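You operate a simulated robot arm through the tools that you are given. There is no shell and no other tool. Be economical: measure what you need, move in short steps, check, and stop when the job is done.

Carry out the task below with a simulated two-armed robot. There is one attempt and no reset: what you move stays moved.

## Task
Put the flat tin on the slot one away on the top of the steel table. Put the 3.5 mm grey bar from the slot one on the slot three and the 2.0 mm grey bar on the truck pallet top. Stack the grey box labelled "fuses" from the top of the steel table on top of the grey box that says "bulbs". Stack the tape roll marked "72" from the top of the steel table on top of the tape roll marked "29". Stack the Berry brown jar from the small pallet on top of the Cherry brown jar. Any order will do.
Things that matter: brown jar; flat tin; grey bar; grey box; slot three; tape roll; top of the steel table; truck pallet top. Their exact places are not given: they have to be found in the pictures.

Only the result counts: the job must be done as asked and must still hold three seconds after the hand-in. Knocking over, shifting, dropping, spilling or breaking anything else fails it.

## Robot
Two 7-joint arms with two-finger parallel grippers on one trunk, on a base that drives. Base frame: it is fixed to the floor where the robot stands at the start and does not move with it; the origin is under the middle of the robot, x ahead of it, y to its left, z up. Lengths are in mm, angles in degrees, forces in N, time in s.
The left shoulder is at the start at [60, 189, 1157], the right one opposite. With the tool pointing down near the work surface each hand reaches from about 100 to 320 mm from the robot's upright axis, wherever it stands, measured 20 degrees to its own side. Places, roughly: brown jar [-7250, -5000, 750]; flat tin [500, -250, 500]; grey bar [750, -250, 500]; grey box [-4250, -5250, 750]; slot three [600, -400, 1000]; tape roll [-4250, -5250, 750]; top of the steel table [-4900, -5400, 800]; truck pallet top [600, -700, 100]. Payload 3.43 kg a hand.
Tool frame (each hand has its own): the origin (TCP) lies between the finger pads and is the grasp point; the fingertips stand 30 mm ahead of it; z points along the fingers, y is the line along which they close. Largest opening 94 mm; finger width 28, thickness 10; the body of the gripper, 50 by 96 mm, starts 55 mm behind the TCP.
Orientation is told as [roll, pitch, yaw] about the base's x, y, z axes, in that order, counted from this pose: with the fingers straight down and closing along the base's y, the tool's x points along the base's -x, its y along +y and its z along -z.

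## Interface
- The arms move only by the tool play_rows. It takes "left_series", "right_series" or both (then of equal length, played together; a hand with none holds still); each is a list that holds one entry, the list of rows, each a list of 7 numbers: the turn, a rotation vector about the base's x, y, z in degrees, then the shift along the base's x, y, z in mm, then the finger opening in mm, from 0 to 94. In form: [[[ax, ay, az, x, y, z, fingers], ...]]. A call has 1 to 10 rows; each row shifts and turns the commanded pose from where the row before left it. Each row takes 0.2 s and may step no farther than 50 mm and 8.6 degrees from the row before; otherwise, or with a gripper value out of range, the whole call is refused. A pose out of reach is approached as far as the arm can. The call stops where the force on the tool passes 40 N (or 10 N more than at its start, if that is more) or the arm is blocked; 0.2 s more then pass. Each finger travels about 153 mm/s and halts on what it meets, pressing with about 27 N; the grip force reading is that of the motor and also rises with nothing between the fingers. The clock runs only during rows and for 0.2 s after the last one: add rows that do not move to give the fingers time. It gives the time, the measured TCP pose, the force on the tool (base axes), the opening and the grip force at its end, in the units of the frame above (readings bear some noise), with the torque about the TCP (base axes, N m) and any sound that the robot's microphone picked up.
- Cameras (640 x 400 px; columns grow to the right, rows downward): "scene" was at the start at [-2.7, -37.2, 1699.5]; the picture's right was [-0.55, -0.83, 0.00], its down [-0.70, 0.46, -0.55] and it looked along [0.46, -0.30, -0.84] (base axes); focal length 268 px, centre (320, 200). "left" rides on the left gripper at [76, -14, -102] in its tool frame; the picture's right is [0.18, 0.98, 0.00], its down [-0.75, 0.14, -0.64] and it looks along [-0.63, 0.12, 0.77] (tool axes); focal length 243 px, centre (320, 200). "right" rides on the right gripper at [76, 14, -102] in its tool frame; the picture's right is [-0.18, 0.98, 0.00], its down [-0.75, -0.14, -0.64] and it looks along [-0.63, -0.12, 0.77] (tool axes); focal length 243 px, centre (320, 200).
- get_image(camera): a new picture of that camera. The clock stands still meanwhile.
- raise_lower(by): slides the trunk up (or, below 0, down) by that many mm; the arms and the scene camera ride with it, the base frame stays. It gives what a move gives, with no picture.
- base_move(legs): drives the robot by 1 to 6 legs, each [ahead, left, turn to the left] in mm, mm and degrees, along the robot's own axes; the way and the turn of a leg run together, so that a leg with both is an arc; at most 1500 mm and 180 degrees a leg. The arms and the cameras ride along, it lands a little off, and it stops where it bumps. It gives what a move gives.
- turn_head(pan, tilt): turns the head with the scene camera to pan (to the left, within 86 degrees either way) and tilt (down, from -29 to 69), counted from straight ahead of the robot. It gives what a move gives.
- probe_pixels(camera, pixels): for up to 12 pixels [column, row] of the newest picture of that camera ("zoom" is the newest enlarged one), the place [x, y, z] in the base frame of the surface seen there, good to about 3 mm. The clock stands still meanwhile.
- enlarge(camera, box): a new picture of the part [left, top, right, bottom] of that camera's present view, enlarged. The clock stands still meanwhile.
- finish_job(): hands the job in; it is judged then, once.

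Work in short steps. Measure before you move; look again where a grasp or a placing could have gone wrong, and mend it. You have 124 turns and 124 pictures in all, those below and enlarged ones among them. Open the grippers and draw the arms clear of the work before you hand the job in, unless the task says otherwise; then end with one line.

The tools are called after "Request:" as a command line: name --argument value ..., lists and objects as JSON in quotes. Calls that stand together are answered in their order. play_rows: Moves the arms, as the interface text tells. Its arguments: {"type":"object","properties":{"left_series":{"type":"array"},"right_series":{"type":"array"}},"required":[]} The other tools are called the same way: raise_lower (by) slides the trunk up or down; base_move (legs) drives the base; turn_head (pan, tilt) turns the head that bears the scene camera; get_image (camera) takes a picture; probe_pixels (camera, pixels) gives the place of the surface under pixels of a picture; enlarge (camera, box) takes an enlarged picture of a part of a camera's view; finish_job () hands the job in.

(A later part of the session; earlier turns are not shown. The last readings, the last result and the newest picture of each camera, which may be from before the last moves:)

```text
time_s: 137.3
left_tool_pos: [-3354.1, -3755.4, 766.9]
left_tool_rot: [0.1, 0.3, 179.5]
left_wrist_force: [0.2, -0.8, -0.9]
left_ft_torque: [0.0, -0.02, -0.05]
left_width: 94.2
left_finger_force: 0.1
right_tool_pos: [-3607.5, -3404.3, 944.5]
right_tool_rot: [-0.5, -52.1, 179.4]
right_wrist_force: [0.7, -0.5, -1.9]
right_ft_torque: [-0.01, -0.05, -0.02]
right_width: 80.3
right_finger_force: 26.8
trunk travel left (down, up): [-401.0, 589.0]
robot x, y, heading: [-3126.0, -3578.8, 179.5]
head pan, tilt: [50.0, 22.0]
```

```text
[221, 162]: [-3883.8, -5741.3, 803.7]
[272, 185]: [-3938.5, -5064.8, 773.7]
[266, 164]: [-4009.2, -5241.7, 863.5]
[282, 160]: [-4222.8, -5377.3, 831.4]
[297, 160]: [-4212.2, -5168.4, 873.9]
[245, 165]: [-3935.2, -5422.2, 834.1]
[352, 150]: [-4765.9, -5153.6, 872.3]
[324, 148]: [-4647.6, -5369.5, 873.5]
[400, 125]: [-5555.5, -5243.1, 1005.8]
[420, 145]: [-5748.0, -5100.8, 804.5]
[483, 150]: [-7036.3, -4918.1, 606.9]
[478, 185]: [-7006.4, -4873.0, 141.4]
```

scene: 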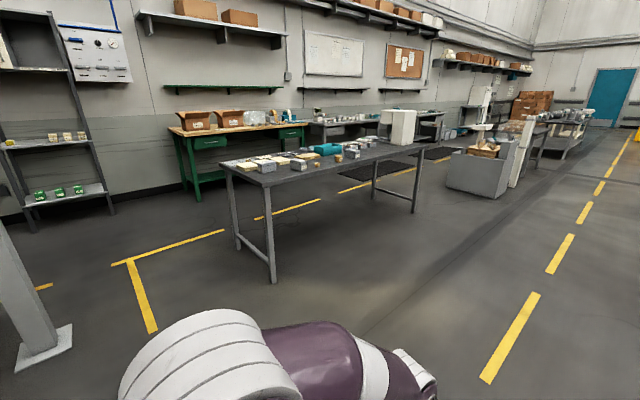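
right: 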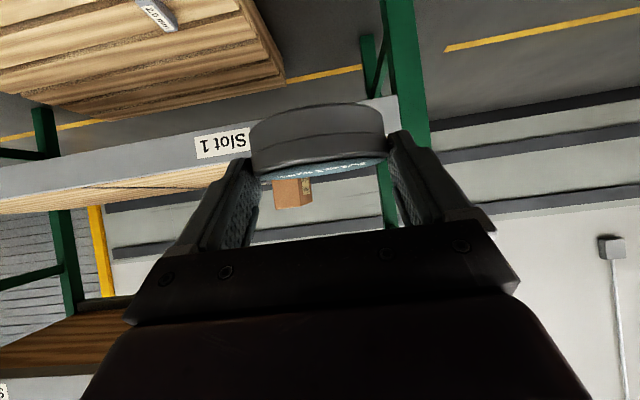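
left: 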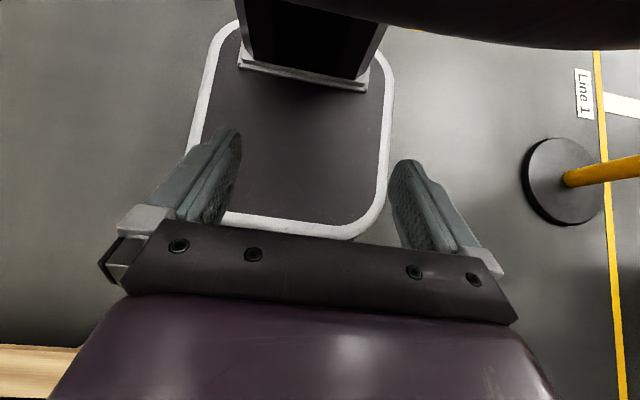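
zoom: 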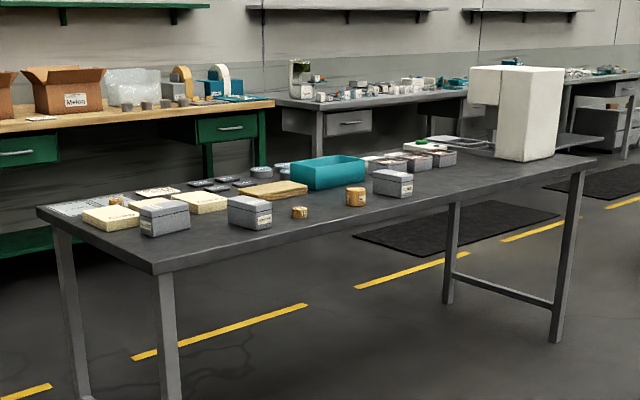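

I drive in front of the table and turn to face it.

Request:
base_move --legs '[[1250, 0, 0], [0, 0, 90.5], [750, 0, 0]]'

Request:
turn_head --pan 0 --tilt 35

Request:
get_image --camera "scene"

```text
time_s: 151.2
left_tool_pos: [-4205.3, -4544.9, 766.0]
left_tool_rot: [0.0, 0.3, -90.4]
left_wrist_force: [-0.1, -0.3, 0.3]
left_ft_torque: [0.01, -0.01, 0.0]
left_width: 93.7
left_finger_force: 0.2
right_tool_pos: [-4558.0, -4798.2, 944.0]
right_tool_rot: [-0.7, -52.1, -90.6]
right_wrist_force: [-0.2, -0.5, -1.1]
right_ft_torque: [0.0, 0.0, 0.02]
right_width: 80.2
right_finger_force: 26.9
trunk travel left (down, up): [-401.0, 589.0]
robot x, y, heading: [-4382.3, -4318.0, -90.4]
head pan, tilt: [50.0, 22.0]
```

```text
time_s: 152.4
left_tool_pos: [-4205.0, -4545.4, 767.1]
left_tool_rot: [0.0, 0.2, -90.4]
left_wrist_force: [0.1, 0.2, 0.0]
left_ft_torque: [-0.03, 0.03, -0.01]
left_width: 93.9
left_finger_force: 0.1
right_tool_pos: [-4557.6, -4798.1, 945.2]
right_tool_rot: [-0.6, -52.1, -90.6]
right_wrist_force: [-0.9, -1.2, -1.6]
right_ft_torque: [0.02, -0.01, 0.01]
right_width: 80.7
right_finger_force: 26.9
trunk travel left (down, up): [-401.0, 589.0]
robot x, y, heading: [-4380.2, -4316.6, -90.4]
head pan, tilt: [0.0, 35.0]
```

```text
70 pictures are left
```

scene: 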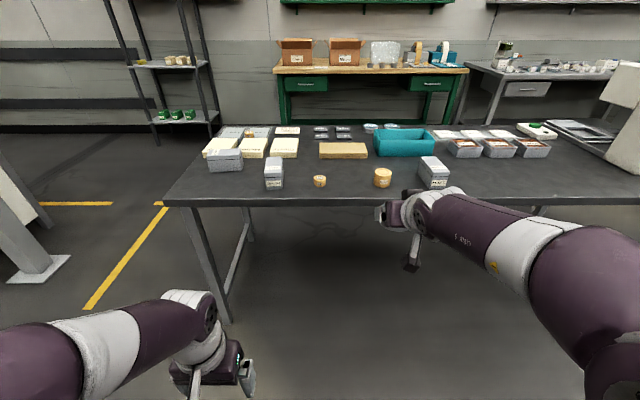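

Everything is in view. Enlarge the item region and probe objects.

Request:
enlarge --camera "scene" --box '[190, 115, 330, 200]'

Request:
probe_pixels --camera "scene" --pixels '[[225, 153], [225, 165], [274, 165], [274, 183], [320, 177], [320, 183], [382, 170], [382, 183], [433, 165], [433, 180], [350, 185], [345, 148]]'

Request:
enlarge --camera "scene" --box '[300, 115, 470, 200]'

```text
4.57 times, centred on (260, 158) of scene
```

zoom: 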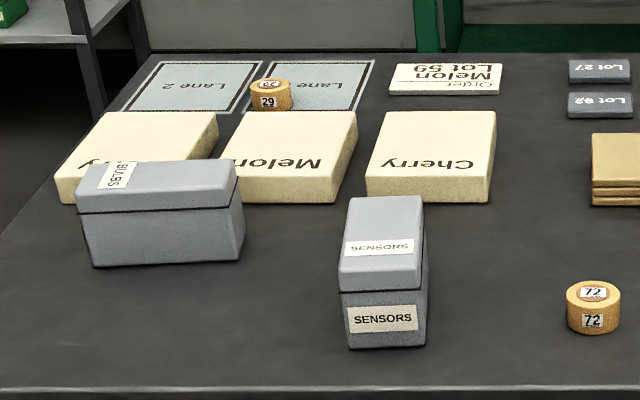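

```text
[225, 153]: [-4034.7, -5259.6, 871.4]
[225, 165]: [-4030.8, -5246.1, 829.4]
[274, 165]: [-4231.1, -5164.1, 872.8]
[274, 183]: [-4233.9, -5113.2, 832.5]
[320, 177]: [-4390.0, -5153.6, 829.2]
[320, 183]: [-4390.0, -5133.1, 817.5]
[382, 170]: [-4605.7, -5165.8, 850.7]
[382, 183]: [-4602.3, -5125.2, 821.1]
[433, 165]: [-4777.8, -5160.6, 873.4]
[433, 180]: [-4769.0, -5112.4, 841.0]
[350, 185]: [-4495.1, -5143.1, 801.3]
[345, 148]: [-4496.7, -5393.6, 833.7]
```

```text
3.76 times, centred on (385, 158) of scene
```

zoom: 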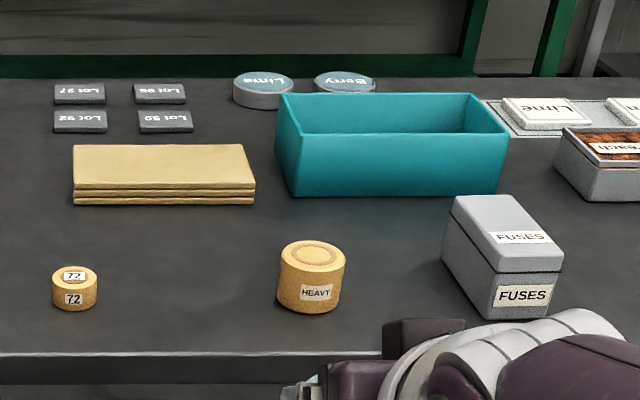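

I place the tin at about (-4497,-5180), free space between roll 72 (x -4390) and HEAVY (x -4603). Drive ahead 366, left 61.

Request:
base_move --legs '[[0, 61, 0], [366, 0, 0.4]]'

Request:
get_image --camera "scene"

Request:
get_image --camera "right"

```text
time_s: 155.3
left_tool_pos: [-4144.2, -4912.5, 766.0]
left_tool_rot: [0.0, 0.2, -90.0]
left_wrist_force: [-0.4, 0.5, -0.1]
left_ft_torque: [0.02, -0.01, 0.02]
left_width: 93.8
left_finger_force: 0.1
right_tool_pos: [-4493.9, -5168.2, 943.7]
right_tool_rot: [-0.5, -52.0, -90.2]
right_wrist_force: [0.0, -0.2, -1.6]
right_ft_torque: [-0.01, 0.0, -0.03]
right_width: 80.0
right_finger_force: 27.1
trunk travel left (down, up): [-401.0, 589.0]
robot x, y, heading: [-4319.1, -4682.9, -90.2]
head pan, tilt: [0.0, 35.0]
```

```text
67 pictures are left
```

scene: 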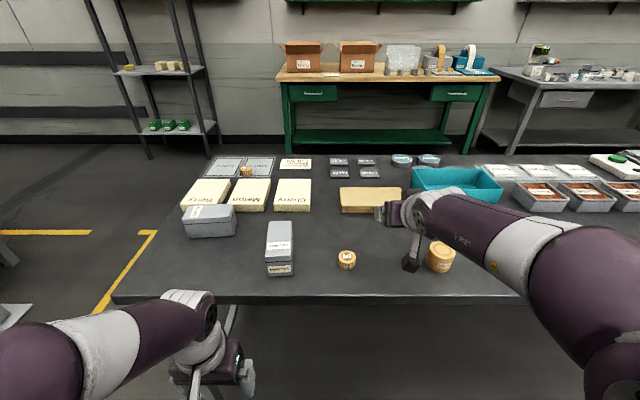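

```text
66 pictures are left
```

right: 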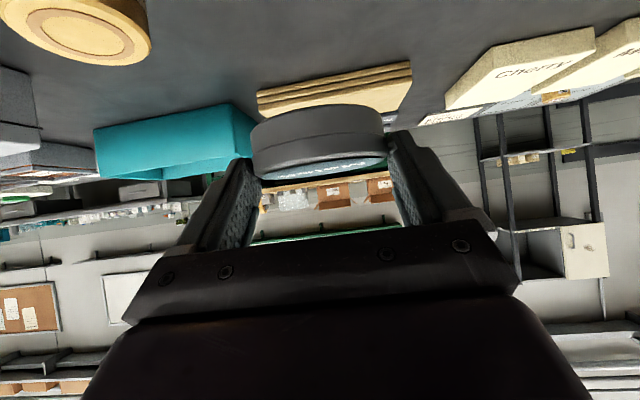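

I lower by the trunk to just above the table.

Request:
raise_lower --by -100

Request:
play_rows --right_series '[[[0, 0, 0, 0, 0, -5, 60], [0, 0, 0, 0, 0, 0, 60]]]'

Request:
get_image --camera "right"

```text
time_s: 156.6
left_tool_pos: [-4143.5, -4912.5, 666.5]
left_tool_rot: [-0.1, 0.3, -90.0]
left_wrist_force: [-0.1, 0.7, 0.3]
left_ft_torque: [0.04, 0.01, 0.02]
left_width: 93.8
left_finger_force: 0.2
right_tool_pos: [-4494.9, -5167.7, 844.7]
right_tool_rot: [-0.6, -52.2, -90.1]
right_wrist_force: [-0.2, 0.0, -1.5]
right_ft_torque: [0.06, -0.04, 0.0]
right_width: 80.3
right_finger_force: 26.9
trunk travel left (down, up): [-301.0, 689.0]
robot x, y, heading: [-4318.6, -4684.9, -89.9]
head pan, tilt: [0.0, 35.0]
```

```text
time_s: 157.2
left_tool_pos: [-4142.7, -4911.9, 666.5]
left_tool_rot: [-0.1, 0.3, -90.0]
left_wrist_force: [0.1, 0.2, 0.5]
left_ft_torque: [-0.03, -0.01, 0.01]
left_width: 93.9
left_finger_force: 0.1
right_tool_pos: [-4494.1, -5167.4, 839.0]
right_tool_rot: [-0.6, -52.1, -90.1]
right_wrist_force: [-0.3, -0.2, -1.8]
right_ft_torque: [0.02, -0.01, -0.04]
right_width: 80.3
right_finger_force: 27.3
trunk travel left (down, up): [-301.0, 689.0]
robot x, y, heading: [-4320.6, -4682.5, -90.1]
head pan, tilt: [0.0, 35.0]
```

```text
65 pictures are left
```

right: 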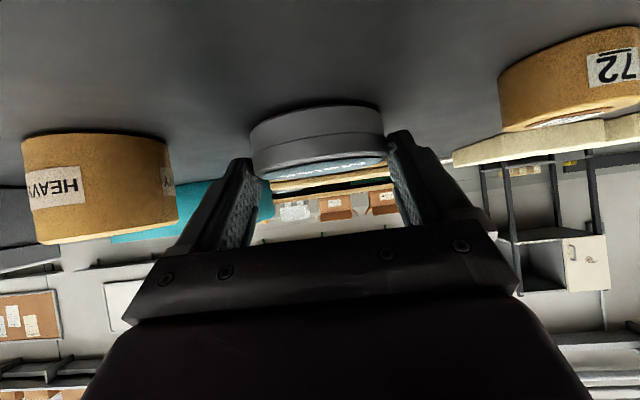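

Nearly down. Lower 2 + 2 mm, release, and withdraw backward-up.

Request:
play_rows --right_series '[[[0, 0, 0, 0, 0, -2, 60], [0, 0, 0, 0, 0, -1.5, 60], [0, 0, 0, 0, 0, 0, 60], [0, 0, 0, 0, 0, 0, 92], [0, 0, 0, 0, 0, 0, 92], [0, 0, 0, 0, 0, 8, 92], [0, 0, 0, 0, 15, 30, 92], [0, 0, 0, 0, 15, 40, 92], [0, 0, 0, 0, 15, 40, 92]]]'

Request:
raise_lower --by 200

Request:
turn_head --pan 0 --tilt 50

Request:
get_image --camera "scene"

```text
time_s: 159.2
left_tool_pos: [-4143.6, -4912.1, 667.2]
left_tool_rot: [0.0, 0.3, -90.0]
left_wrist_force: [-0.3, -1.0, 1.3]
left_ft_torque: [0.03, 0.0, 0.01]
left_width: 94.1
left_finger_force: 0.0
right_tool_pos: [-4481.3, -5130.1, 902.2]
right_tool_rot: [-0.8, -52.1, -90.1]
right_wrist_force: [0.4, -0.2, -0.4]
right_ft_torque: [-0.01, -0.01, 0.01]
right_width: 92.0
right_finger_force: 0.0
right hand out of reach, approached as far as the arm can: row 7, 8, 9
trunk travel left (down, up): [-301.0, 689.0]
robot x, y, heading: [-4321.0, -4684.8, -90.0]
head pan, tilt: [0.0, 35.0]
```

```text
time_s: 161.4
left_tool_pos: [-4143.3, -4912.7, 867.2]
left_tool_rot: [0.0, 0.3, -90.0]
left_wrist_force: [-0.5, 0.9, -0.1]
left_ft_torque: [0.02, -0.03, 0.02]
left_width: 93.7
left_finger_force: 0.0
right_tool_pos: [-4481.8, -5128.3, 1101.2]
right_tool_rot: [-0.9, -52.2, -90.0]
right_wrist_force: [0.0, -0.5, -0.6]
right_ft_torque: [-0.01, 0.0, 0.0]
right_width: 92.2
right_finger_force: 0.1
trunk travel left (down, up): [-501.0, 489.0]
robot x, y, heading: [-4318.3, -4684.5, -89.9]
head pan, tilt: [0.0, 35.0]
```

```text
time_s: 162.2
left_tool_pos: [-4143.4, -4912.6, 867.4]
left_tool_rot: [-0.1, 0.3, -90.0]
left_wrist_force: [-0.4, 1.0, 0.4]
left_ft_torque: [-0.01, -0.01, 0.03]
left_width: 93.8
left_finger_force: 0.1
right_tool_pos: [-4481.7, -5129.8, 1102.0]
right_tool_rot: [-0.9, -52.2, -90.1]
right_wrist_force: [-0.8, -0.1, 0.1]
right_ft_torque: [0.0, 0.0, -0.01]
right_width: 92.2
right_finger_force: 0.0
trunk travel left (down, up): [-501.0, 489.0]
robot x, y, heading: [-4321.1, -4686.3, -89.9]
head pan, tilt: [0.0, 50.0]
```

```text
64 pictures are left
```

scene: 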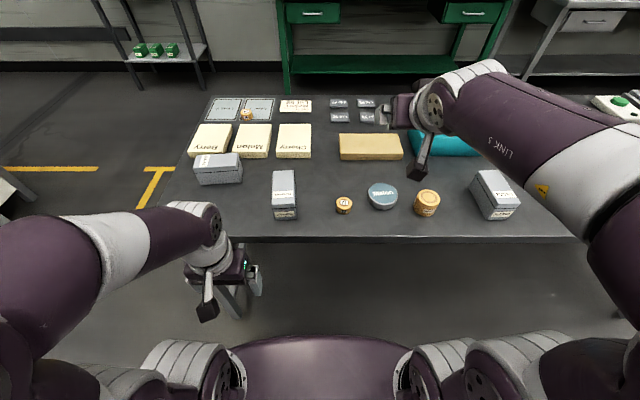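

Tin placed at (383,196). Now measure the FUSES and BULBS boxes and the rolls.

Request:
enlarge --camera "scene" --box '[440, 150, 560, 240]'

Request:
probe_pixels --camera "scene" --pixels '[[474, 174], [504, 174], [484, 204], [518, 202], [486, 217], [521, 215], [343, 202], [335, 204], [351, 204], [247, 112], [240, 112], [253, 112]]'

Request:
enlarge --camera "scene" --box '[180, 90, 300, 190]'

Request:
probe_pixels --camera "zoom" --pixels '[[85, 330], [330, 330], [80, 370], [320, 365], [90, 395], [315, 390], [200, 345], [355, 118], [325, 120], [385, 120], [355, 95], [355, 145]]'

```text
4.44 times, centred on (500, 195) of scene
```

zoom: 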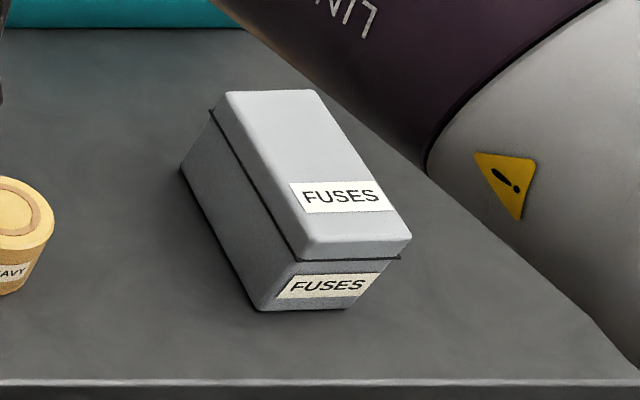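

```text
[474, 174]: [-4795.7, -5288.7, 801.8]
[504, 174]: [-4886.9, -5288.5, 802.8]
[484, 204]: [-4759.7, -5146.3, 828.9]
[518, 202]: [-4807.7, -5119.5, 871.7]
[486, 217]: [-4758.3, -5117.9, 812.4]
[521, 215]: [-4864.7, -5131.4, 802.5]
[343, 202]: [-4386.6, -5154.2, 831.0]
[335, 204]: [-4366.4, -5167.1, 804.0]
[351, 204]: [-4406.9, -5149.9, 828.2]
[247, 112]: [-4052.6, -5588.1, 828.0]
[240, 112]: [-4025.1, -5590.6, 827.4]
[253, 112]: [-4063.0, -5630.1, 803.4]
```

```text
4.00 times, centred on (240, 140) of scene
```

zoom: 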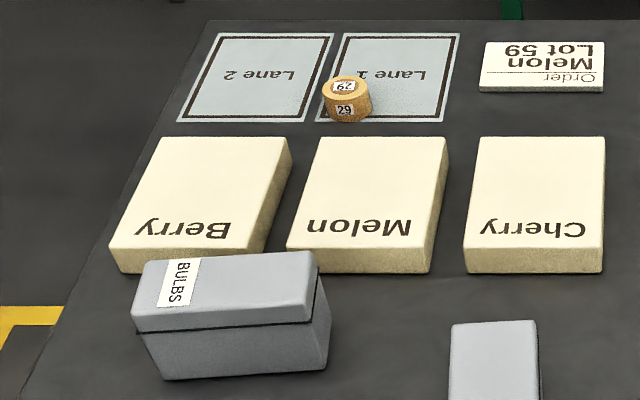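

```text
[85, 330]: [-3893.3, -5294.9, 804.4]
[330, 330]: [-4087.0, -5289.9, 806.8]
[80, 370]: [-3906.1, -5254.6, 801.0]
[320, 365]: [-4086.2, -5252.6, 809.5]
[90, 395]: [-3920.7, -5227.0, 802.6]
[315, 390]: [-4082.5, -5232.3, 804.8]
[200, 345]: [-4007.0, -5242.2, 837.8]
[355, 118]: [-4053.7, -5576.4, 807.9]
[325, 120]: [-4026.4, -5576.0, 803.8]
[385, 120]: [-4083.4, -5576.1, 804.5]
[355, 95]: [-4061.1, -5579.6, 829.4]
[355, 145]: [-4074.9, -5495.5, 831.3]
```

FUSES box front face y≈-5115, centre x≈-4798. I move right 317 mm, ahead 22, and look with the wrist camera.

Request:
base_move --legs '[[0, -317, 0], [22, 0, 0]]'

Request:
raise_lower --by -170

Request:
get_image --camera "right"

Request:
probe_pixels --camera "right" --pixels '[[320, 40], [320, 80], [300, 100], [340, 100], [280, 60], [360, 60]]'

```text
time_s: 164.7
left_tool_pos: [-4463.8, -4934.5, 866.1]
left_tool_rot: [-0.1, 0.3, -90.0]
left_wrist_force: [0.7, -0.7, 0.5]
left_ft_torque: [0.02, -0.03, 0.01]
left_width: 93.9
left_finger_force: 0.0
right_tool_pos: [-4801.4, -5151.0, 1101.8]
right_tool_rot: [-1.0, -52.1, -90.2]
right_wrist_force: [0.1, 0.0, 0.5]
right_ft_torque: [0.02, 0.03, -0.01]
right_width: 92.0
right_finger_force: 0.1
trunk travel left (down, up): [-501.0, 489.0]
robot x, y, heading: [-4641.1, -4707.2, -89.7]
head pan, tilt: [0.0, 50.0]
```

```text
time_s: 166.6
left_tool_pos: [-4462.5, -4933.4, 696.4]
left_tool_rot: [0.0, 0.3, -90.0]
left_wrist_force: [0.4, 0.2, 0.2]
left_ft_torque: [-0.01, 0.0, 0.01]
left_width: 94.0
left_finger_force: 0.1
right_tool_pos: [-4799.7, -5150.6, 932.0]
right_tool_rot: [-0.8, -52.2, -90.1]
right_wrist_force: [0.3, -0.6, -0.2]
right_ft_torque: [0.0, 0.01, 0.0]
right_width: 91.9
right_finger_force: 0.1
trunk travel left (down, up): [-331.0, 659.0]
robot x, y, heading: [-4639.7, -4703.8, -89.9]
head pan, tilt: [0.0, 50.0]
```

```text
61 pictures are left
```

right: 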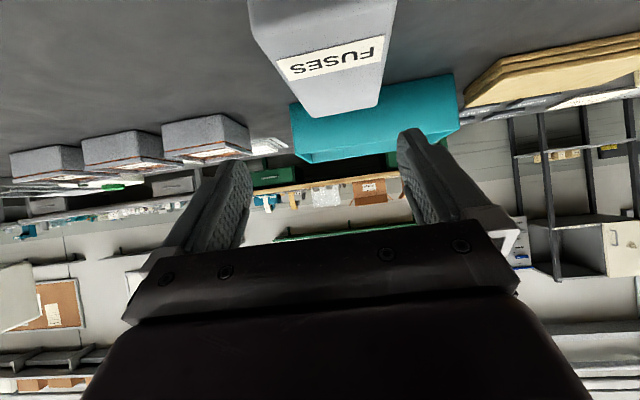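

```text
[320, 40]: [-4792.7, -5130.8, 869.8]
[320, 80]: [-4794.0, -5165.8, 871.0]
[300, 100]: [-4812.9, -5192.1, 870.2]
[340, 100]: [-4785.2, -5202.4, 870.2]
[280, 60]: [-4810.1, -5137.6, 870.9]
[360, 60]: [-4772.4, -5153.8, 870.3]
```

Request:
probe_pixels --camera "right" --pixels '[[300, 112], [376, 102], [273, 55], [386, 42], [292, 95], [378, 90], [266, 45], [388, 30], [255, 25]]'

```text
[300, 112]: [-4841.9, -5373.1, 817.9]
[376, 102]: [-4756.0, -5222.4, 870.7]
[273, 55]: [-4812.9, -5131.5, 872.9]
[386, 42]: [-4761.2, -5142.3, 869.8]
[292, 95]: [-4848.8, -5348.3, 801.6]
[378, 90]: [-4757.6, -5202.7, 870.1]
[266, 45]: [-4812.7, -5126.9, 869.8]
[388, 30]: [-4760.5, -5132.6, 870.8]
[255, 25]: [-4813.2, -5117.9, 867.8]
```

Box spans x≈-4757…-4820, centre -4788. I shift the hand +12 mm in x and lower.

Request:
base_move --legs '[[0, 12, 0]]'

Request:
raise_lower --by -50

Request:
get_image --camera "right"

```text
time_s: 167.3
left_tool_pos: [-4450.3, -4933.8, 696.6]
left_tool_rot: [0.0, 0.3, -90.1]
left_wrist_force: [0.2, 0.6, 0.1]
left_ft_torque: [0.03, -0.02, 0.0]
left_width: 93.9
left_finger_force: 0.0
right_tool_pos: [-4788.5, -5152.2, 931.6]
right_tool_rot: [-0.9, -52.2, -90.1]
right_wrist_force: [-0.5, 0.3, -0.8]
right_ft_torque: [0.0, 0.0, 0.0]
right_width: 91.8
right_finger_force: 0.0
trunk travel left (down, up): [-331.0, 659.0]
robot x, y, heading: [-4628.1, -4704.1, -90.0]
head pan, tilt: [0.0, 50.0]
```

```text
time_s: 168.3
left_tool_pos: [-4450.7, -4932.2, 646.5]
left_tool_rot: [0.0, 0.3, -89.9]
left_wrist_force: [-0.1, 0.8, -0.1]
left_ft_torque: [0.02, -0.01, 0.01]
left_width: 93.9
left_finger_force: 0.1
right_tool_pos: [-4788.4, -5151.4, 881.4]
right_tool_rot: [-0.9, -52.2, -90.2]
right_wrist_force: [0.1, -0.4, 0.3]
right_ft_torque: [-0.03, 0.0, 0.03]
right_width: 92.0
right_finger_force: 0.0
trunk travel left (down, up): [-281.0, 709.0]
robot x, y, heading: [-4633.2, -4706.5, -90.0]
head pan, tilt: [0.0, 50.0]
```

```text
60 pictures are left
```

right: 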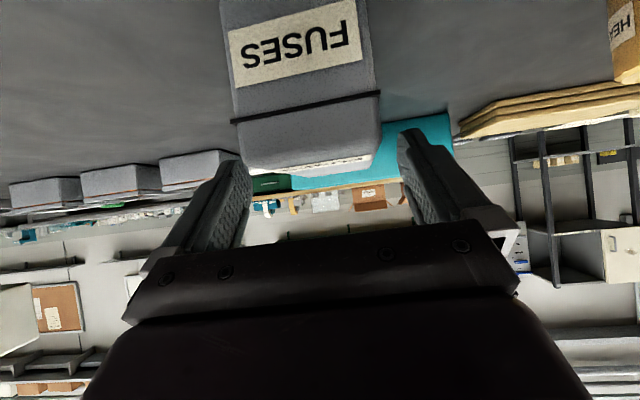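

Box lies between the fingers with margin. Lower 41 mm to TCP z≈840 and close.

Request:
raise_lower --by -41

Request:
get_image --camera "right"

```text
time_s: 169.1
left_tool_pos: [-4452.1, -4934.0, 606.2]
left_tool_rot: [0.0, 0.3, -90.0]
left_wrist_force: [-0.3, -0.5, -0.6]
left_ft_torque: [0.0, 0.02, -0.03]
left_width: 93.9
left_finger_force: 0.0
right_tool_pos: [-4790.3, -5151.4, 839.5]
right_tool_rot: [-0.9, -52.1, -90.3]
right_wrist_force: [-0.4, 0.2, 1.0]
right_ft_torque: [0.03, 0.03, -0.03]
right_width: 92.0
right_finger_force: 0.1
trunk travel left (down, up): [-240.0, 750.0]
robot x, y, heading: [-4626.0, -4706.8, -90.0]
head pan, tilt: [0.0, 50.0]
```

```text
59 pictures are left
```

right: 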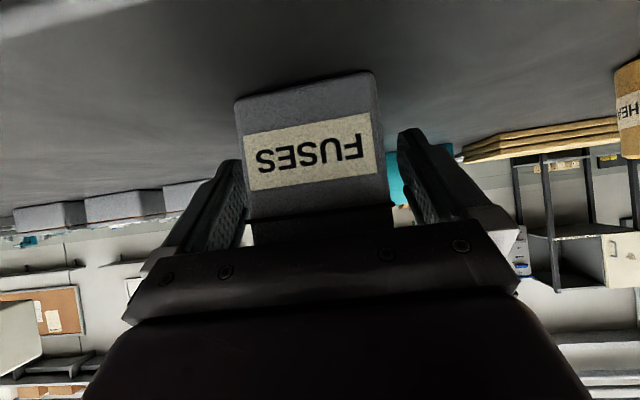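

Fingers straddle the box. Close and lift slightly.

Request:
play_rows --right_series '[[[0, 0, 0, 0, 0, 0, 70], [0, 0, 0, 0, 0, 0, 50], [0, 0, 0, 0, 0, 0, 45], [0, 0, 0, 0, 0, 0, 45]]]'

Request:
raise_lower --by 120

Request:
get_image --camera "right"

```text
time_s: 170.1
left_tool_pos: [-4450.7, -4933.5, 606.9]
left_tool_rot: [0.0, 0.3, -90.0]
left_wrist_force: [-0.8, 0.8, 0.2]
left_ft_torque: [-0.02, 0.03, 0.06]
left_width: 94.0
left_finger_force: 0.1
right_tool_pos: [-4789.0, -5150.2, 841.2]
right_tool_rot: [-0.9, -52.2, -90.2]
right_wrist_force: [-0.8, -1.6, 2.4]
right_ft_torque: [0.06, -0.11, -0.02]
right_width: 62.2
right_finger_force: 27.3
trunk travel left (down, up): [-240.0, 750.0]
robot x, y, heading: [-4627.9, -4705.7, -90.1]
head pan, tilt: [0.0, 50.0]
```

```text
time_s: 171.6
left_tool_pos: [-4450.7, -4934.9, 725.5]
left_tool_rot: [0.0, 0.3, -90.0]
left_wrist_force: [0.0, 0.0, -0.3]
left_ft_torque: [0.0, -0.01, -0.01]
left_width: 93.7
left_finger_force: 0.0
right_tool_pos: [-4789.1, -5151.3, 961.7]
right_tool_rot: [-0.9, -52.1, -90.3]
right_wrist_force: [-0.5, -0.4, -2.2]
right_ft_torque: [0.04, 0.01, 0.01]
right_width: 62.0
right_finger_force: 26.8
trunk travel left (down, up): [-360.0, 630.0]
robot x, y, heading: [-4628.0, -4710.4, -89.7]
head pan, tilt: [0.0, 50.0]
```

```text
58 pictures are left
```

right: 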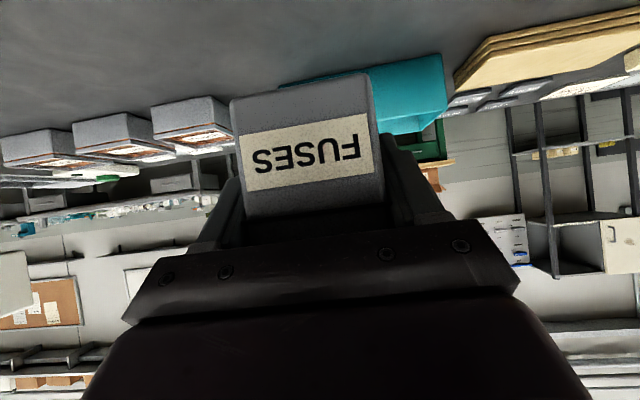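

FUSES is held. I back off 300 mm and bring the left arm to the mirrored tilted pose for the tape roll.

Request:
base_move --legs '[[-300, 0, 0]]'

Request:
play_rows --left_series '[[[-7.4, 0, 0, 0, -34, 14, 60], [-7.4, 0, 0, 0, -34, 14, 60], [-7.4, 0, 0, 0, -34, 14, 60], [-7.4, 0, 0, 0, -34, 14, 60], [-7.4, 0, 0, 0, -34, 14, 60], [-7.4, 0, 0, 0, -34, 14, 60], [-7.4, 0, 0, 0, -34, 14, 60], [0, 0, 0, 0, 0, 0, 60]]]'

Request:
get_image --camera "scene"

```text
time_s: 173.7
left_tool_pos: [-4450.8, -4633.2, 725.9]
left_tool_rot: [0.0, 0.1, -90.0]
left_wrist_force: [0.3, 0.0, 0.6]
left_ft_torque: [-0.03, 0.02, 0.04]
left_width: 94.0
left_finger_force: 0.1
right_tool_pos: [-4790.0, -4849.5, 961.3]
right_tool_rot: [-1.0, -52.2, -90.3]
right_wrist_force: [-1.0, 0.5, -2.8]
right_ft_torque: [0.04, 0.01, 0.0]
right_width: 62.1
right_finger_force: 27.1
trunk travel left (down, up): [-360.0, 630.0]
robot x, y, heading: [-4628.0, -4402.6, -90.1]
head pan, tilt: [0.0, 50.0]
```

```text
time_s: 175.5
left_tool_pos: [-4450.2, -4866.1, 821.4]
left_tool_rot: [0.3, -50.2, -90.2]
left_wrist_force: [0.1, -0.7, 0.5]
left_ft_torque: [-0.01, 0.0, -0.03]
left_width: 60.1
left_finger_force: 0.0
left hand out of reach, approached as far as the arm can: row 7
right_tool_pos: [-4789.4, -4851.1, 960.4]
right_tool_rot: [-0.9, -52.1, -90.3]
right_wrist_force: [1.1, 0.4, -2.5]
right_ft_torque: [0.06, -0.03, 0.01]
right_width: 62.1
right_finger_force: 26.8
trunk travel left (down, up): [-360.0, 630.0]
robot x, y, heading: [-4623.5, -4402.6, -89.9]
head pan, tilt: [0.0, 50.0]
```

```text
57 pictures are left
```

scene: 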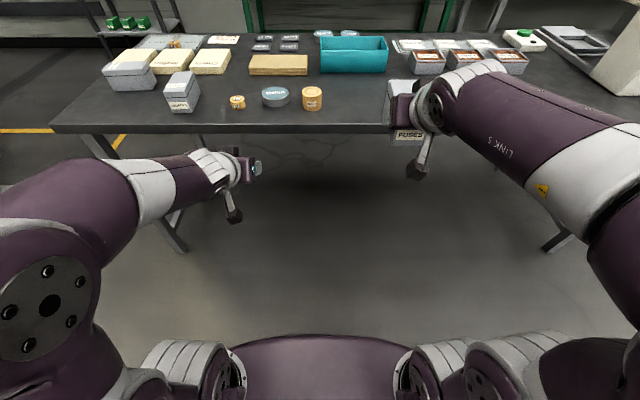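

Left hand is ready at 50° tilt. I raise 60, move left 63 and ahead 270 toward roll 72.

Request:
raise_lower --by 70

Request:
base_move --legs '[[0, 63, 0], [262, 0, 0]]'

Request:
get_image --camera "left"

Request:
get_image --camera "scene"

```text
time_s: 176.5
left_tool_pos: [-4449.0, -4865.5, 892.4]
left_tool_rot: [0.4, -50.2, -90.3]
left_wrist_force: [0.0, 0.0, -0.5]
left_ft_torque: [0.02, 0.02, -0.02]
left_width: 59.9
left_finger_force: 0.0
right_tool_pos: [-4790.9, -4851.4, 1030.4]
right_tool_rot: [-1.0, -52.0, -90.3]
right_wrist_force: [0.5, -0.2, -2.8]
right_ft_torque: [0.05, -0.02, -0.02]
right_width: 62.2
right_finger_force: 26.8
trunk travel left (down, up): [-430.0, 560.0]
robot x, y, heading: [-4625.8, -4406.3, -90.0]
head pan, tilt: [0.0, 50.0]
```

```text
time_s: 179.0
left_tool_pos: [-4389.8, -5129.2, 891.1]
left_tool_rot: [0.4, -50.1, -90.4]
left_wrist_force: [-0.4, 0.1, 0.2]
left_ft_torque: [0.0, 0.02, 0.0]
left_width: 60.1
left_finger_force: 0.1
right_tool_pos: [-4729.6, -5113.3, 1030.7]
right_tool_rot: [-0.9, -52.1, -90.4]
right_wrist_force: [0.1, -0.2, -2.4]
right_ft_torque: [0.06, 0.01, 0.0]
right_width: 62.0
right_finger_force: 27.1
trunk travel left (down, up): [-430.0, 560.0]
robot x, y, heading: [-4566.0, -4668.7, -90.2]
head pan, tilt: [0.0, 50.0]
```

```text
56 pictures are left
```

left: 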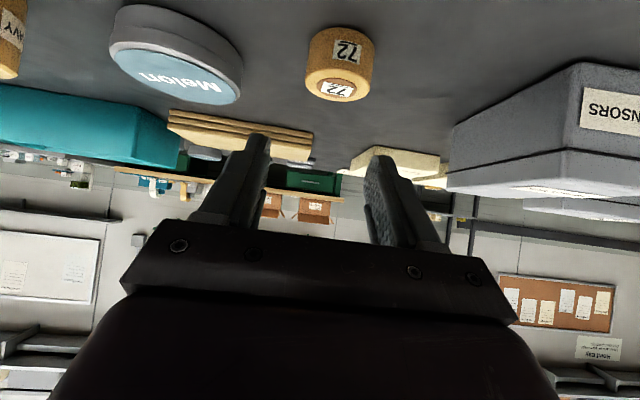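

```text
55 pictures are left
```

scene: 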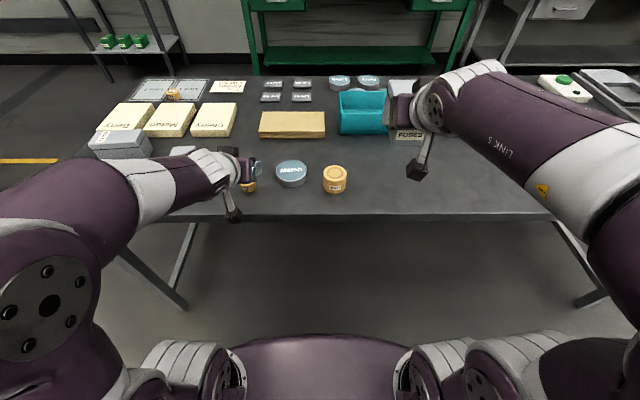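

Request:
probe_pixels --camera "left" --pixels '[[338, 88], [310, 85], [366, 90], [338, 98], [340, 76], [345, 50], [485, 150], [240, 90]]'

```text
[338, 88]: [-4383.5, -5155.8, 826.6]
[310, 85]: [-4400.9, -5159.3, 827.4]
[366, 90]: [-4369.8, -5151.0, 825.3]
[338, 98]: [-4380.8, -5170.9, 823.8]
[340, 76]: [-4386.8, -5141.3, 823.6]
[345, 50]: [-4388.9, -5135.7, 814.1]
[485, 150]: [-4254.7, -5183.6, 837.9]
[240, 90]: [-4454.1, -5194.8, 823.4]
```

Roll centre (-4385,-5154), top 827. Base ahead 11/left 4, lower 57 and look.

Request:
base_move --legs '[[11, 4, 0]]'

Request:
raise_lower --by -57

Request:
get_image --camera "left"

```text
time_s: 179.8
left_tool_pos: [-4384.9, -5139.8, 892.2]
left_tool_rot: [0.4, -50.0, -90.3]
left_wrist_force: [0.1, -0.4, -0.4]
left_ft_torque: [0.03, 0.0, 0.01]
left_width: 59.9
left_finger_force: 0.1
right_tool_pos: [-4724.9, -5122.5, 1029.9]
right_tool_rot: [-1.0, -52.1, -90.4]
right_wrist_force: [0.3, 1.3, -3.0]
right_ft_torque: [0.06, 0.02, -0.03]
right_width: 62.5
right_finger_force: 27.1
trunk travel left (down, up): [-430.0, 560.0]
robot x, y, heading: [-4558.9, -4679.6, -90.3]
head pan, tilt: [0.0, 50.0]
```

```text
time_s: 180.7
left_tool_pos: [-4386.5, -5140.0, 835.3]
left_tool_rot: [0.4, -50.3, -90.3]
left_wrist_force: [0.9, 0.1, 0.5]
left_ft_torque: [-0.02, -0.03, -0.02]
left_width: 59.9
left_finger_force: 0.1
right_tool_pos: [-4725.4, -5122.1, 974.4]
right_tool_rot: [-1.0, -52.2, -90.4]
right_wrist_force: [0.0, -0.1, -1.6]
right_ft_torque: [0.08, 0.0, 0.02]
right_width: 62.1
right_finger_force: 26.4
trunk travel left (down, up): [-373.0, 617.0]
robot x, y, heading: [-4561.3, -4677.0, -90.1]
head pan, tilt: [0.0, 50.0]
```

```text
54 pictures are left
```

left: 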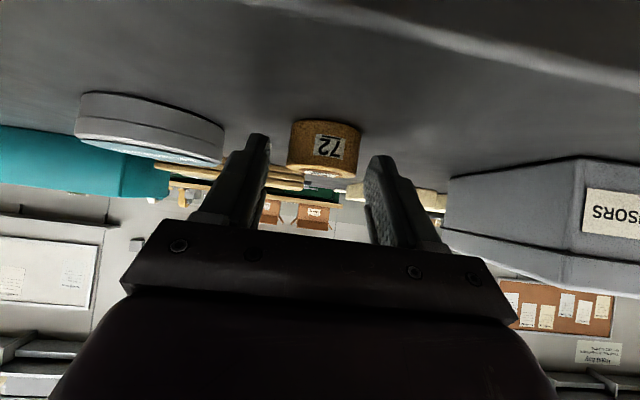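

Roll 72 is between the fingers (288–362). Close and lift.

Request:
play_rows --left_series '[[[0, 0, 0, 0, 0, 0, 45], [0, 0, 0, 0, 0, 0, 25], [0, 0, 0, 0, 0, 0, 25], [0, 0, 0, 0, 0, 0, 25]]]'

Request:
raise_lower --by 120

Request:
get_image --camera "left"

```text
time_s: 181.7
left_tool_pos: [-4386.5, -5139.9, 835.7]
left_tool_rot: [0.5, -50.2, -90.4]
left_wrist_force: [0.0, -0.8, 0.8]
left_ft_torque: [0.01, 0.02, -0.04]
left_width: 40.5
left_finger_force: 27.0
right_tool_pos: [-4724.9, -5122.5, 973.2]
right_tool_rot: [-1.0, -52.1, -90.6]
right_wrist_force: [0.8, 0.2, -2.3]
right_ft_torque: [0.08, -0.03, 0.0]
right_width: 62.2
right_finger_force: 26.7
trunk travel left (down, up): [-373.0, 617.0]
robot x, y, heading: [-4559.9, -4679.2, -90.1]
head pan, tilt: [0.0, 50.0]
```

```text
time_s: 183.2
left_tool_pos: [-4386.4, -5140.8, 955.8]
left_tool_rot: [0.4, -50.0, -90.3]
left_wrist_force: [0.1, 0.0, -0.2]
left_ft_torque: [0.01, -0.01, 0.0]
left_width: 40.4
left_finger_force: 26.7
right_tool_pos: [-4725.0, -5123.3, 1093.5]
right_tool_rot: [-0.9, -52.2, -90.3]
right_wrist_force: [0.4, 0.3, -2.4]
right_ft_torque: [0.03, -0.03, 0.03]
right_width: 61.9
right_finger_force: 27.3
trunk travel left (down, up): [-493.0, 497.0]
robot x, y, heading: [-4564.2, -4679.0, -90.3]
head pan, tilt: [0.0, 50.0]
```

```text
53 pictures are left
```

left: 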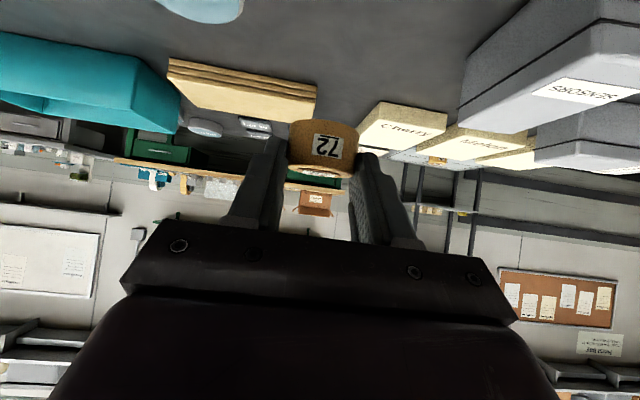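

Both held. I back away and look toward the table's left end for space.

Request:
base_move --legs '[[-600, 0, 0]]'

Request:
turn_head --pan 35 --tilt 25

Request:
get_image --camera "scene"

```text
time_s: 186.6
left_tool_pos: [-4383.7, -4538.8, 955.6]
left_tool_rot: [0.4, -50.2, -90.1]
left_wrist_force: [-0.3, 0.0, -0.2]
left_ft_torque: [0.01, 0.0, 0.01]
left_width: 40.5
left_finger_force: 27.4
right_tool_pos: [-4723.3, -4522.9, 1093.5]
right_tool_rot: [-1.0, -52.0, -90.3]
right_wrist_force: [-0.5, 0.2, -1.7]
right_ft_torque: [0.04, -0.02, -0.02]
right_width: 62.3
right_finger_force: 26.8
trunk travel left (down, up): [-493.0, 497.0]
robot x, y, heading: [-4562.0, -4080.8, -89.9]
head pan, tilt: [0.0, 50.0]
```

```text
time_s: 187.6
left_tool_pos: [-4382.6, -4538.8, 955.7]
left_tool_rot: [0.4, -50.1, -90.2]
left_wrist_force: [0.9, 0.7, -0.3]
left_ft_torque: [0.03, -0.02, -0.01]
left_width: 40.4
left_finger_force: 27.3
right_tool_pos: [-4722.7, -4523.3, 1093.4]
right_tool_rot: [-1.0, -52.2, -90.3]
right_wrist_force: [0.4, -1.2, -2.6]
right_ft_torque: [0.07, 0.04, 0.01]
right_width: 62.0
right_finger_force: 26.6
trunk travel left (down, up): [-493.0, 497.0]
robot x, y, heading: [-4560.3, -4079.6, -90.0]
head pan, tilt: [35.0, 25.0]
```

```text
52 pictures are left
```

scene: 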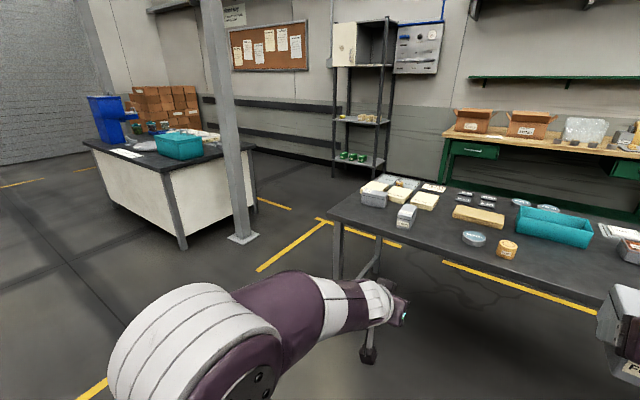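

Request:
probe_pixels --camera "scene" --pixels '[[243, 238], [228, 236], [258, 236], [250, 175], [335, 175], [375, 185], [332, 208], [262, 200], [310, 200], [445, 185]]'

```text
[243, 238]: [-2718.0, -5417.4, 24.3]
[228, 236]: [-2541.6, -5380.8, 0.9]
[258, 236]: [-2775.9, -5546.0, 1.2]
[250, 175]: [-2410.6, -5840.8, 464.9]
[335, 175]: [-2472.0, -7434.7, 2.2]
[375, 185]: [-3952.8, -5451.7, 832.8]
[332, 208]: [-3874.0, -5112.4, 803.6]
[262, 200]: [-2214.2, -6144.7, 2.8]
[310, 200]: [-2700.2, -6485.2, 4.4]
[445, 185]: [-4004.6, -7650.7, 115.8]
```

Post at x≈-2780 leaves over 1 m at the table's left end. I drive around: left 1160, ahead 1334, turn right 90.

Request:
base_move --legs '[[0, 1160, 0], [1334, 0, 0], [0, 0, -90]]'

Request:
turn_head --pan 0 --tilt 45

Request:
get_image --camera "scene"

```text
time_s: 203.5
left_tool_pos: [-3847.6, -5570.6, 954.9]
left_tool_rot: [0.4, -50.2, -179.6]
left_wrist_force: [-1.2, -0.1, -0.5]
left_ft_torque: [-0.01, 0.0, 0.01]
left_width: 40.7
left_finger_force: 27.1
right_tool_pos: [-3835.5, -5231.2, 1093.5]
right_tool_rot: [-1.0, -52.2, -179.8]
right_wrist_force: [-0.2, -0.4, -2.1]
right_ft_torque: [-0.01, -0.04, -0.01]
right_width: 62.3
right_finger_force: 26.5
trunk travel left (down, up): [-493.0, 497.0]
robot x, y, heading: [-3391.3, -5388.4, -179.8]
head pan, tilt: [35.0, 25.0]
```

```text
time_s: 204.6
left_tool_pos: [-3848.2, -5570.2, 954.3]
left_tool_rot: [0.3, -50.0, -179.7]
left_wrist_force: [-0.1, -0.6, -1.0]
left_ft_torque: [-0.02, -0.01, -0.01]
left_width: 40.4
left_finger_force: 26.6
right_tool_pos: [-3834.6, -5228.9, 1093.8]
right_tool_rot: [-1.1, -52.2, -179.8]
right_wrist_force: [0.2, 0.5, -2.1]
right_ft_torque: [-0.01, -0.04, 0.02]
right_width: 62.1
right_finger_force: 26.8
trunk travel left (down, up): [-493.0, 497.0]
robot x, y, heading: [-3391.7, -5391.0, -179.6]
head pan, tilt: [0.0, 45.0]
```

```text
51 pictures are left
```

scene: 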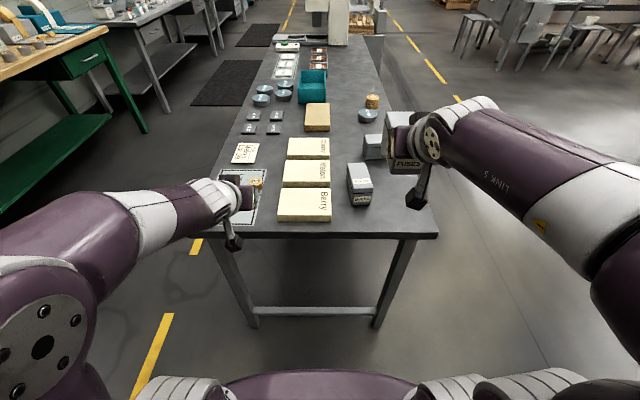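

Good view. I enlarge and probe BULBS and roll 29.

Request:
enlarge --camera "scene" --box '[230, 140, 400, 240]'

Request:
probe_pixels --camera "scene" --pixels '[[349, 180], [372, 178], [348, 166], [366, 165], [360, 188], [354, 205], [371, 204], [255, 180], [262, 180], [258, 184], [326, 200], [349, 195]]'

Request:
get_image --camera "left"

```text
3.76 times, centred on (315, 190) of scene
```

zoom: 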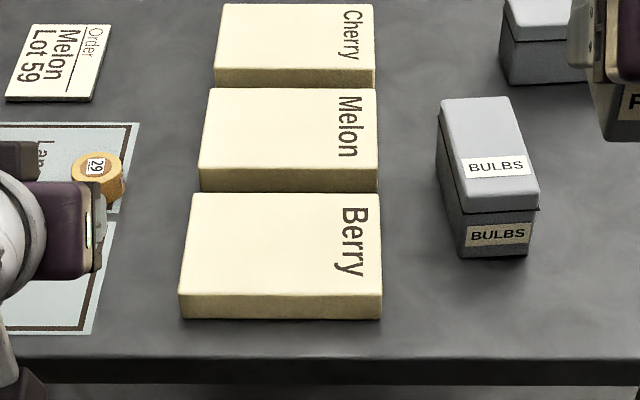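

```text
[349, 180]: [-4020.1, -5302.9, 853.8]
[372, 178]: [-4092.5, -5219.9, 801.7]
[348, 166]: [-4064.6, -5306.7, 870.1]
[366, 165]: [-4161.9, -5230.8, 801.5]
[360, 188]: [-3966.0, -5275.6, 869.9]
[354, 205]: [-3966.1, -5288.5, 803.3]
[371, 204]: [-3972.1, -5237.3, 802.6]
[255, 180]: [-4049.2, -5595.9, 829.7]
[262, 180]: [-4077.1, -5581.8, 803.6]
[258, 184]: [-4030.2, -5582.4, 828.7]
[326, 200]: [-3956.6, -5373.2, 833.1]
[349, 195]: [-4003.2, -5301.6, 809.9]
```

```text
49 pictures are left
```

left: 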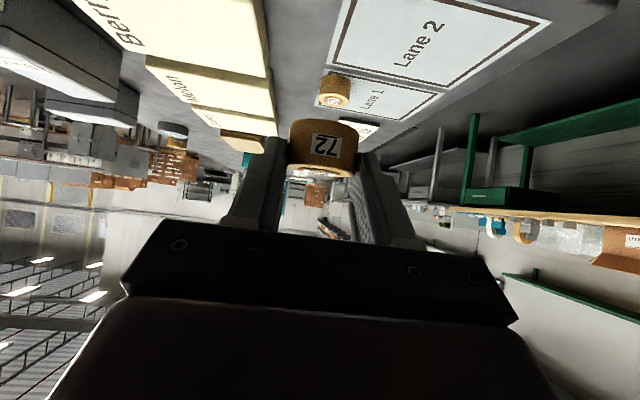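

Request:
probe_pixels --camera "zoom" --pixels '[[463, 203], [536, 200], [444, 104], [513, 102], [490, 150], [97, 165], [78, 165], [115, 168], [97, 155], [97, 178], [497, 240]]'

Request:
probe_pixels --camera "left" --pixels '[[335, 97], [323, 97], [347, 99], [335, 104], [336, 85]]'

```text
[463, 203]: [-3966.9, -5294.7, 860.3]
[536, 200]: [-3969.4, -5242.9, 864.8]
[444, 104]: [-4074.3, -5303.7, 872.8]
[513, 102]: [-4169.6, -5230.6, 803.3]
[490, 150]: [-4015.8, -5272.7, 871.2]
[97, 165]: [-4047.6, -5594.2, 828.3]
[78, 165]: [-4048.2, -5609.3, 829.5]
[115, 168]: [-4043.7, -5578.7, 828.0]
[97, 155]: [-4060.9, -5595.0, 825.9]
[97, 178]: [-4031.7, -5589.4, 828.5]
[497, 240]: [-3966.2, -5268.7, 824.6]
```

```text
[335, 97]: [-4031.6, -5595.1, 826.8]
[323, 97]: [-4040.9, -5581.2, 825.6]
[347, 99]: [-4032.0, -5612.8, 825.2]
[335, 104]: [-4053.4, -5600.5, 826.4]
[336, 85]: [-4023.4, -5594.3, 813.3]
```

29 centre ≈(-4045,-5595) top 828; BULBS centre ≈(-4021,-5270) top 871. I drive ahead 183, left 25 for roll 72 over 29.

Request:
base_move --legs '[[0, 25, -0.3], [183, 0, 0]]'

Request:
raise_lower --by -60

Request:
get_image --camera "left"

Request:
get_image --camera "scene"

```text
time_s: 206.5
left_tool_pos: [-4034.0, -5593.4, 954.2]
left_tool_rot: [0.4, -50.2, -179.8]
left_wrist_force: [-0.3, 0.0, -0.5]
left_ft_torque: [0.04, -0.03, 0.01]
left_width: 40.7
left_finger_force: 26.9
right_tool_pos: [-4020.1, -5254.4, 1093.6]
right_tool_rot: [-1.0, -52.0, 180.0]
right_wrist_force: [-0.4, 0.2, -1.2]
right_ft_torque: [0.0, -0.06, 0.0]
right_width: 62.3
right_finger_force: 27.4
trunk travel left (down, up): [-493.0, 497.0]
robot x, y, heading: [-3571.6, -5412.9, -180.2]
head pan, tilt: [0.0, 45.0]
```

```text
time_s: 207.5
left_tool_pos: [-4034.6, -5594.2, 895.3]
left_tool_rot: [0.2, -50.2, -179.9]
left_wrist_force: [0.4, 0.0, -0.6]
left_ft_torque: [0.0, -0.01, -0.01]
left_width: 40.6
left_finger_force: 27.1
right_tool_pos: [-4019.0, -5253.6, 1032.2]
right_tool_rot: [-1.0, -52.1, 180.0]
right_wrist_force: [0.2, -0.4, -1.9]
right_ft_torque: [-0.03, -0.04, 0.0]
right_width: 62.0
right_finger_force: 27.2
trunk travel left (down, up): [-433.0, 557.0]
robot x, y, heading: [-3574.0, -5414.5, -179.8]
head pan, tilt: [0.0, 45.0]
```

```text
48 pictures are left
```

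left: 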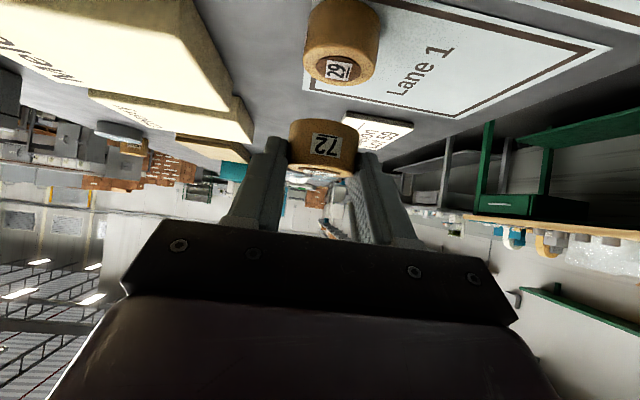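

```text
47 pictures are left
```

scene: 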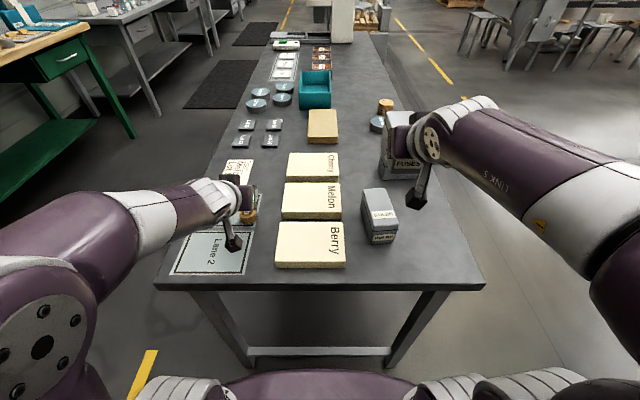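

Request:
probe_pixels --camera "left" --pixels '[[338, 68], [308, 60], [370, 70], [338, 84], [340, 50], [340, 20], [322, 125], [300, 135], [350, 140], [322, 160]]'

```text
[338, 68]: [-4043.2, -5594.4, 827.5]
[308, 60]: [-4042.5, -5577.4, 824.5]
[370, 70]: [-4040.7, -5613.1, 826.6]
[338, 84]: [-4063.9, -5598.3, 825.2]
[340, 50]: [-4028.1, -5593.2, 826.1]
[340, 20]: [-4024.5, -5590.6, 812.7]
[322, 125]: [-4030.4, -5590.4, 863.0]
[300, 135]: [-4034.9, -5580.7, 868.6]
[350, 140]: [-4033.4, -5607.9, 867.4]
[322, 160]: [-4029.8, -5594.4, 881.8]
```

72 is about 5 mm too far ahead; I pull back 5 mm, lower 29, and check.

Request:
play_rows --left_series '[[[0, 0, 0, 5, 0, 0, 25], [0, 0, 0, 0, 0, 0, 25]]]'

Request:
raise_lower --by -29

Request:
get_image --camera "left"

```text
time_s: 208.1
left_tool_pos: [-4028.0, -5594.3, 894.8]
left_tool_rot: [0.2, -50.0, -179.9]
left_wrist_force: [0.3, 0.9, -0.3]
left_ft_torque: [0.0, -0.01, 0.01]
left_width: 40.7
left_finger_force: 26.8
right_tool_pos: [-4019.2, -5253.2, 1032.8]
right_tool_rot: [-1.0, -52.1, 179.9]
right_wrist_force: [0.7, -0.4, -3.0]
right_ft_torque: [0.01, -0.05, 0.05]
right_width: 62.1
right_finger_force: 27.2
trunk travel left (down, up): [-433.0, 557.0]
robot x, y, heading: [-3570.4, -5413.7, -179.9]
head pan, tilt: [0.0, 45.0]
```

```text
time_s: 208.8
left_tool_pos: [-4028.5, -5593.8, 866.2]
left_tool_rot: [0.3, -50.1, -179.9]
left_wrist_force: [-0.3, -0.3, -0.9]
left_ft_torque: [-0.01, 0.04, 0.02]
left_width: 40.8
left_finger_force: 27.1
right_tool_pos: [-4019.3, -5254.3, 1004.5]
right_tool_rot: [-1.1, -52.1, 179.9]
right_wrist_force: [-0.7, 0.1, -2.3]
right_ft_torque: [-0.01, -0.11, 0.0]
right_width: 62.1
right_finger_force: 26.5
trunk travel left (down, up): [-404.0, 586.0]
robot x, y, heading: [-3570.0, -5412.5, -180.1]
head pan, tilt: [0.0, 45.0]
```

```text
46 pictures are left
```

left: 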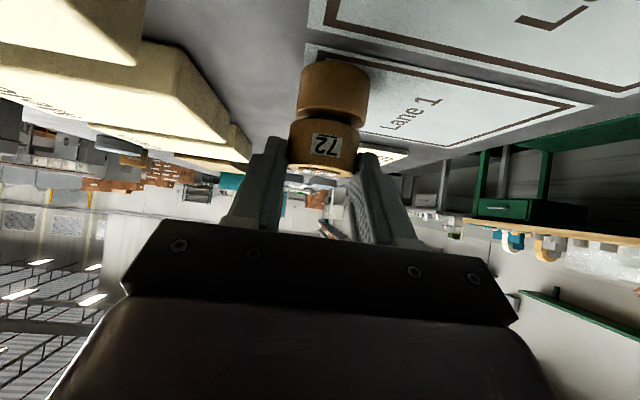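

Request:
probe_pixels --camera "left" --pixels '[[300, 90], [366, 90], [333, 85], [333, 100], [291, 140], [357, 145], [322, 140], [322, 128]]'

```text
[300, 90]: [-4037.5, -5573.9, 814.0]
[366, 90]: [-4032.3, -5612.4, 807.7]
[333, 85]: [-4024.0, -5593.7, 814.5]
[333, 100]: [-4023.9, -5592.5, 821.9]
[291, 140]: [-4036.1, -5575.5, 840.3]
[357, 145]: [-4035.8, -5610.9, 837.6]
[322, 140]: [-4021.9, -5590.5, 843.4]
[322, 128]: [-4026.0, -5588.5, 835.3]
```

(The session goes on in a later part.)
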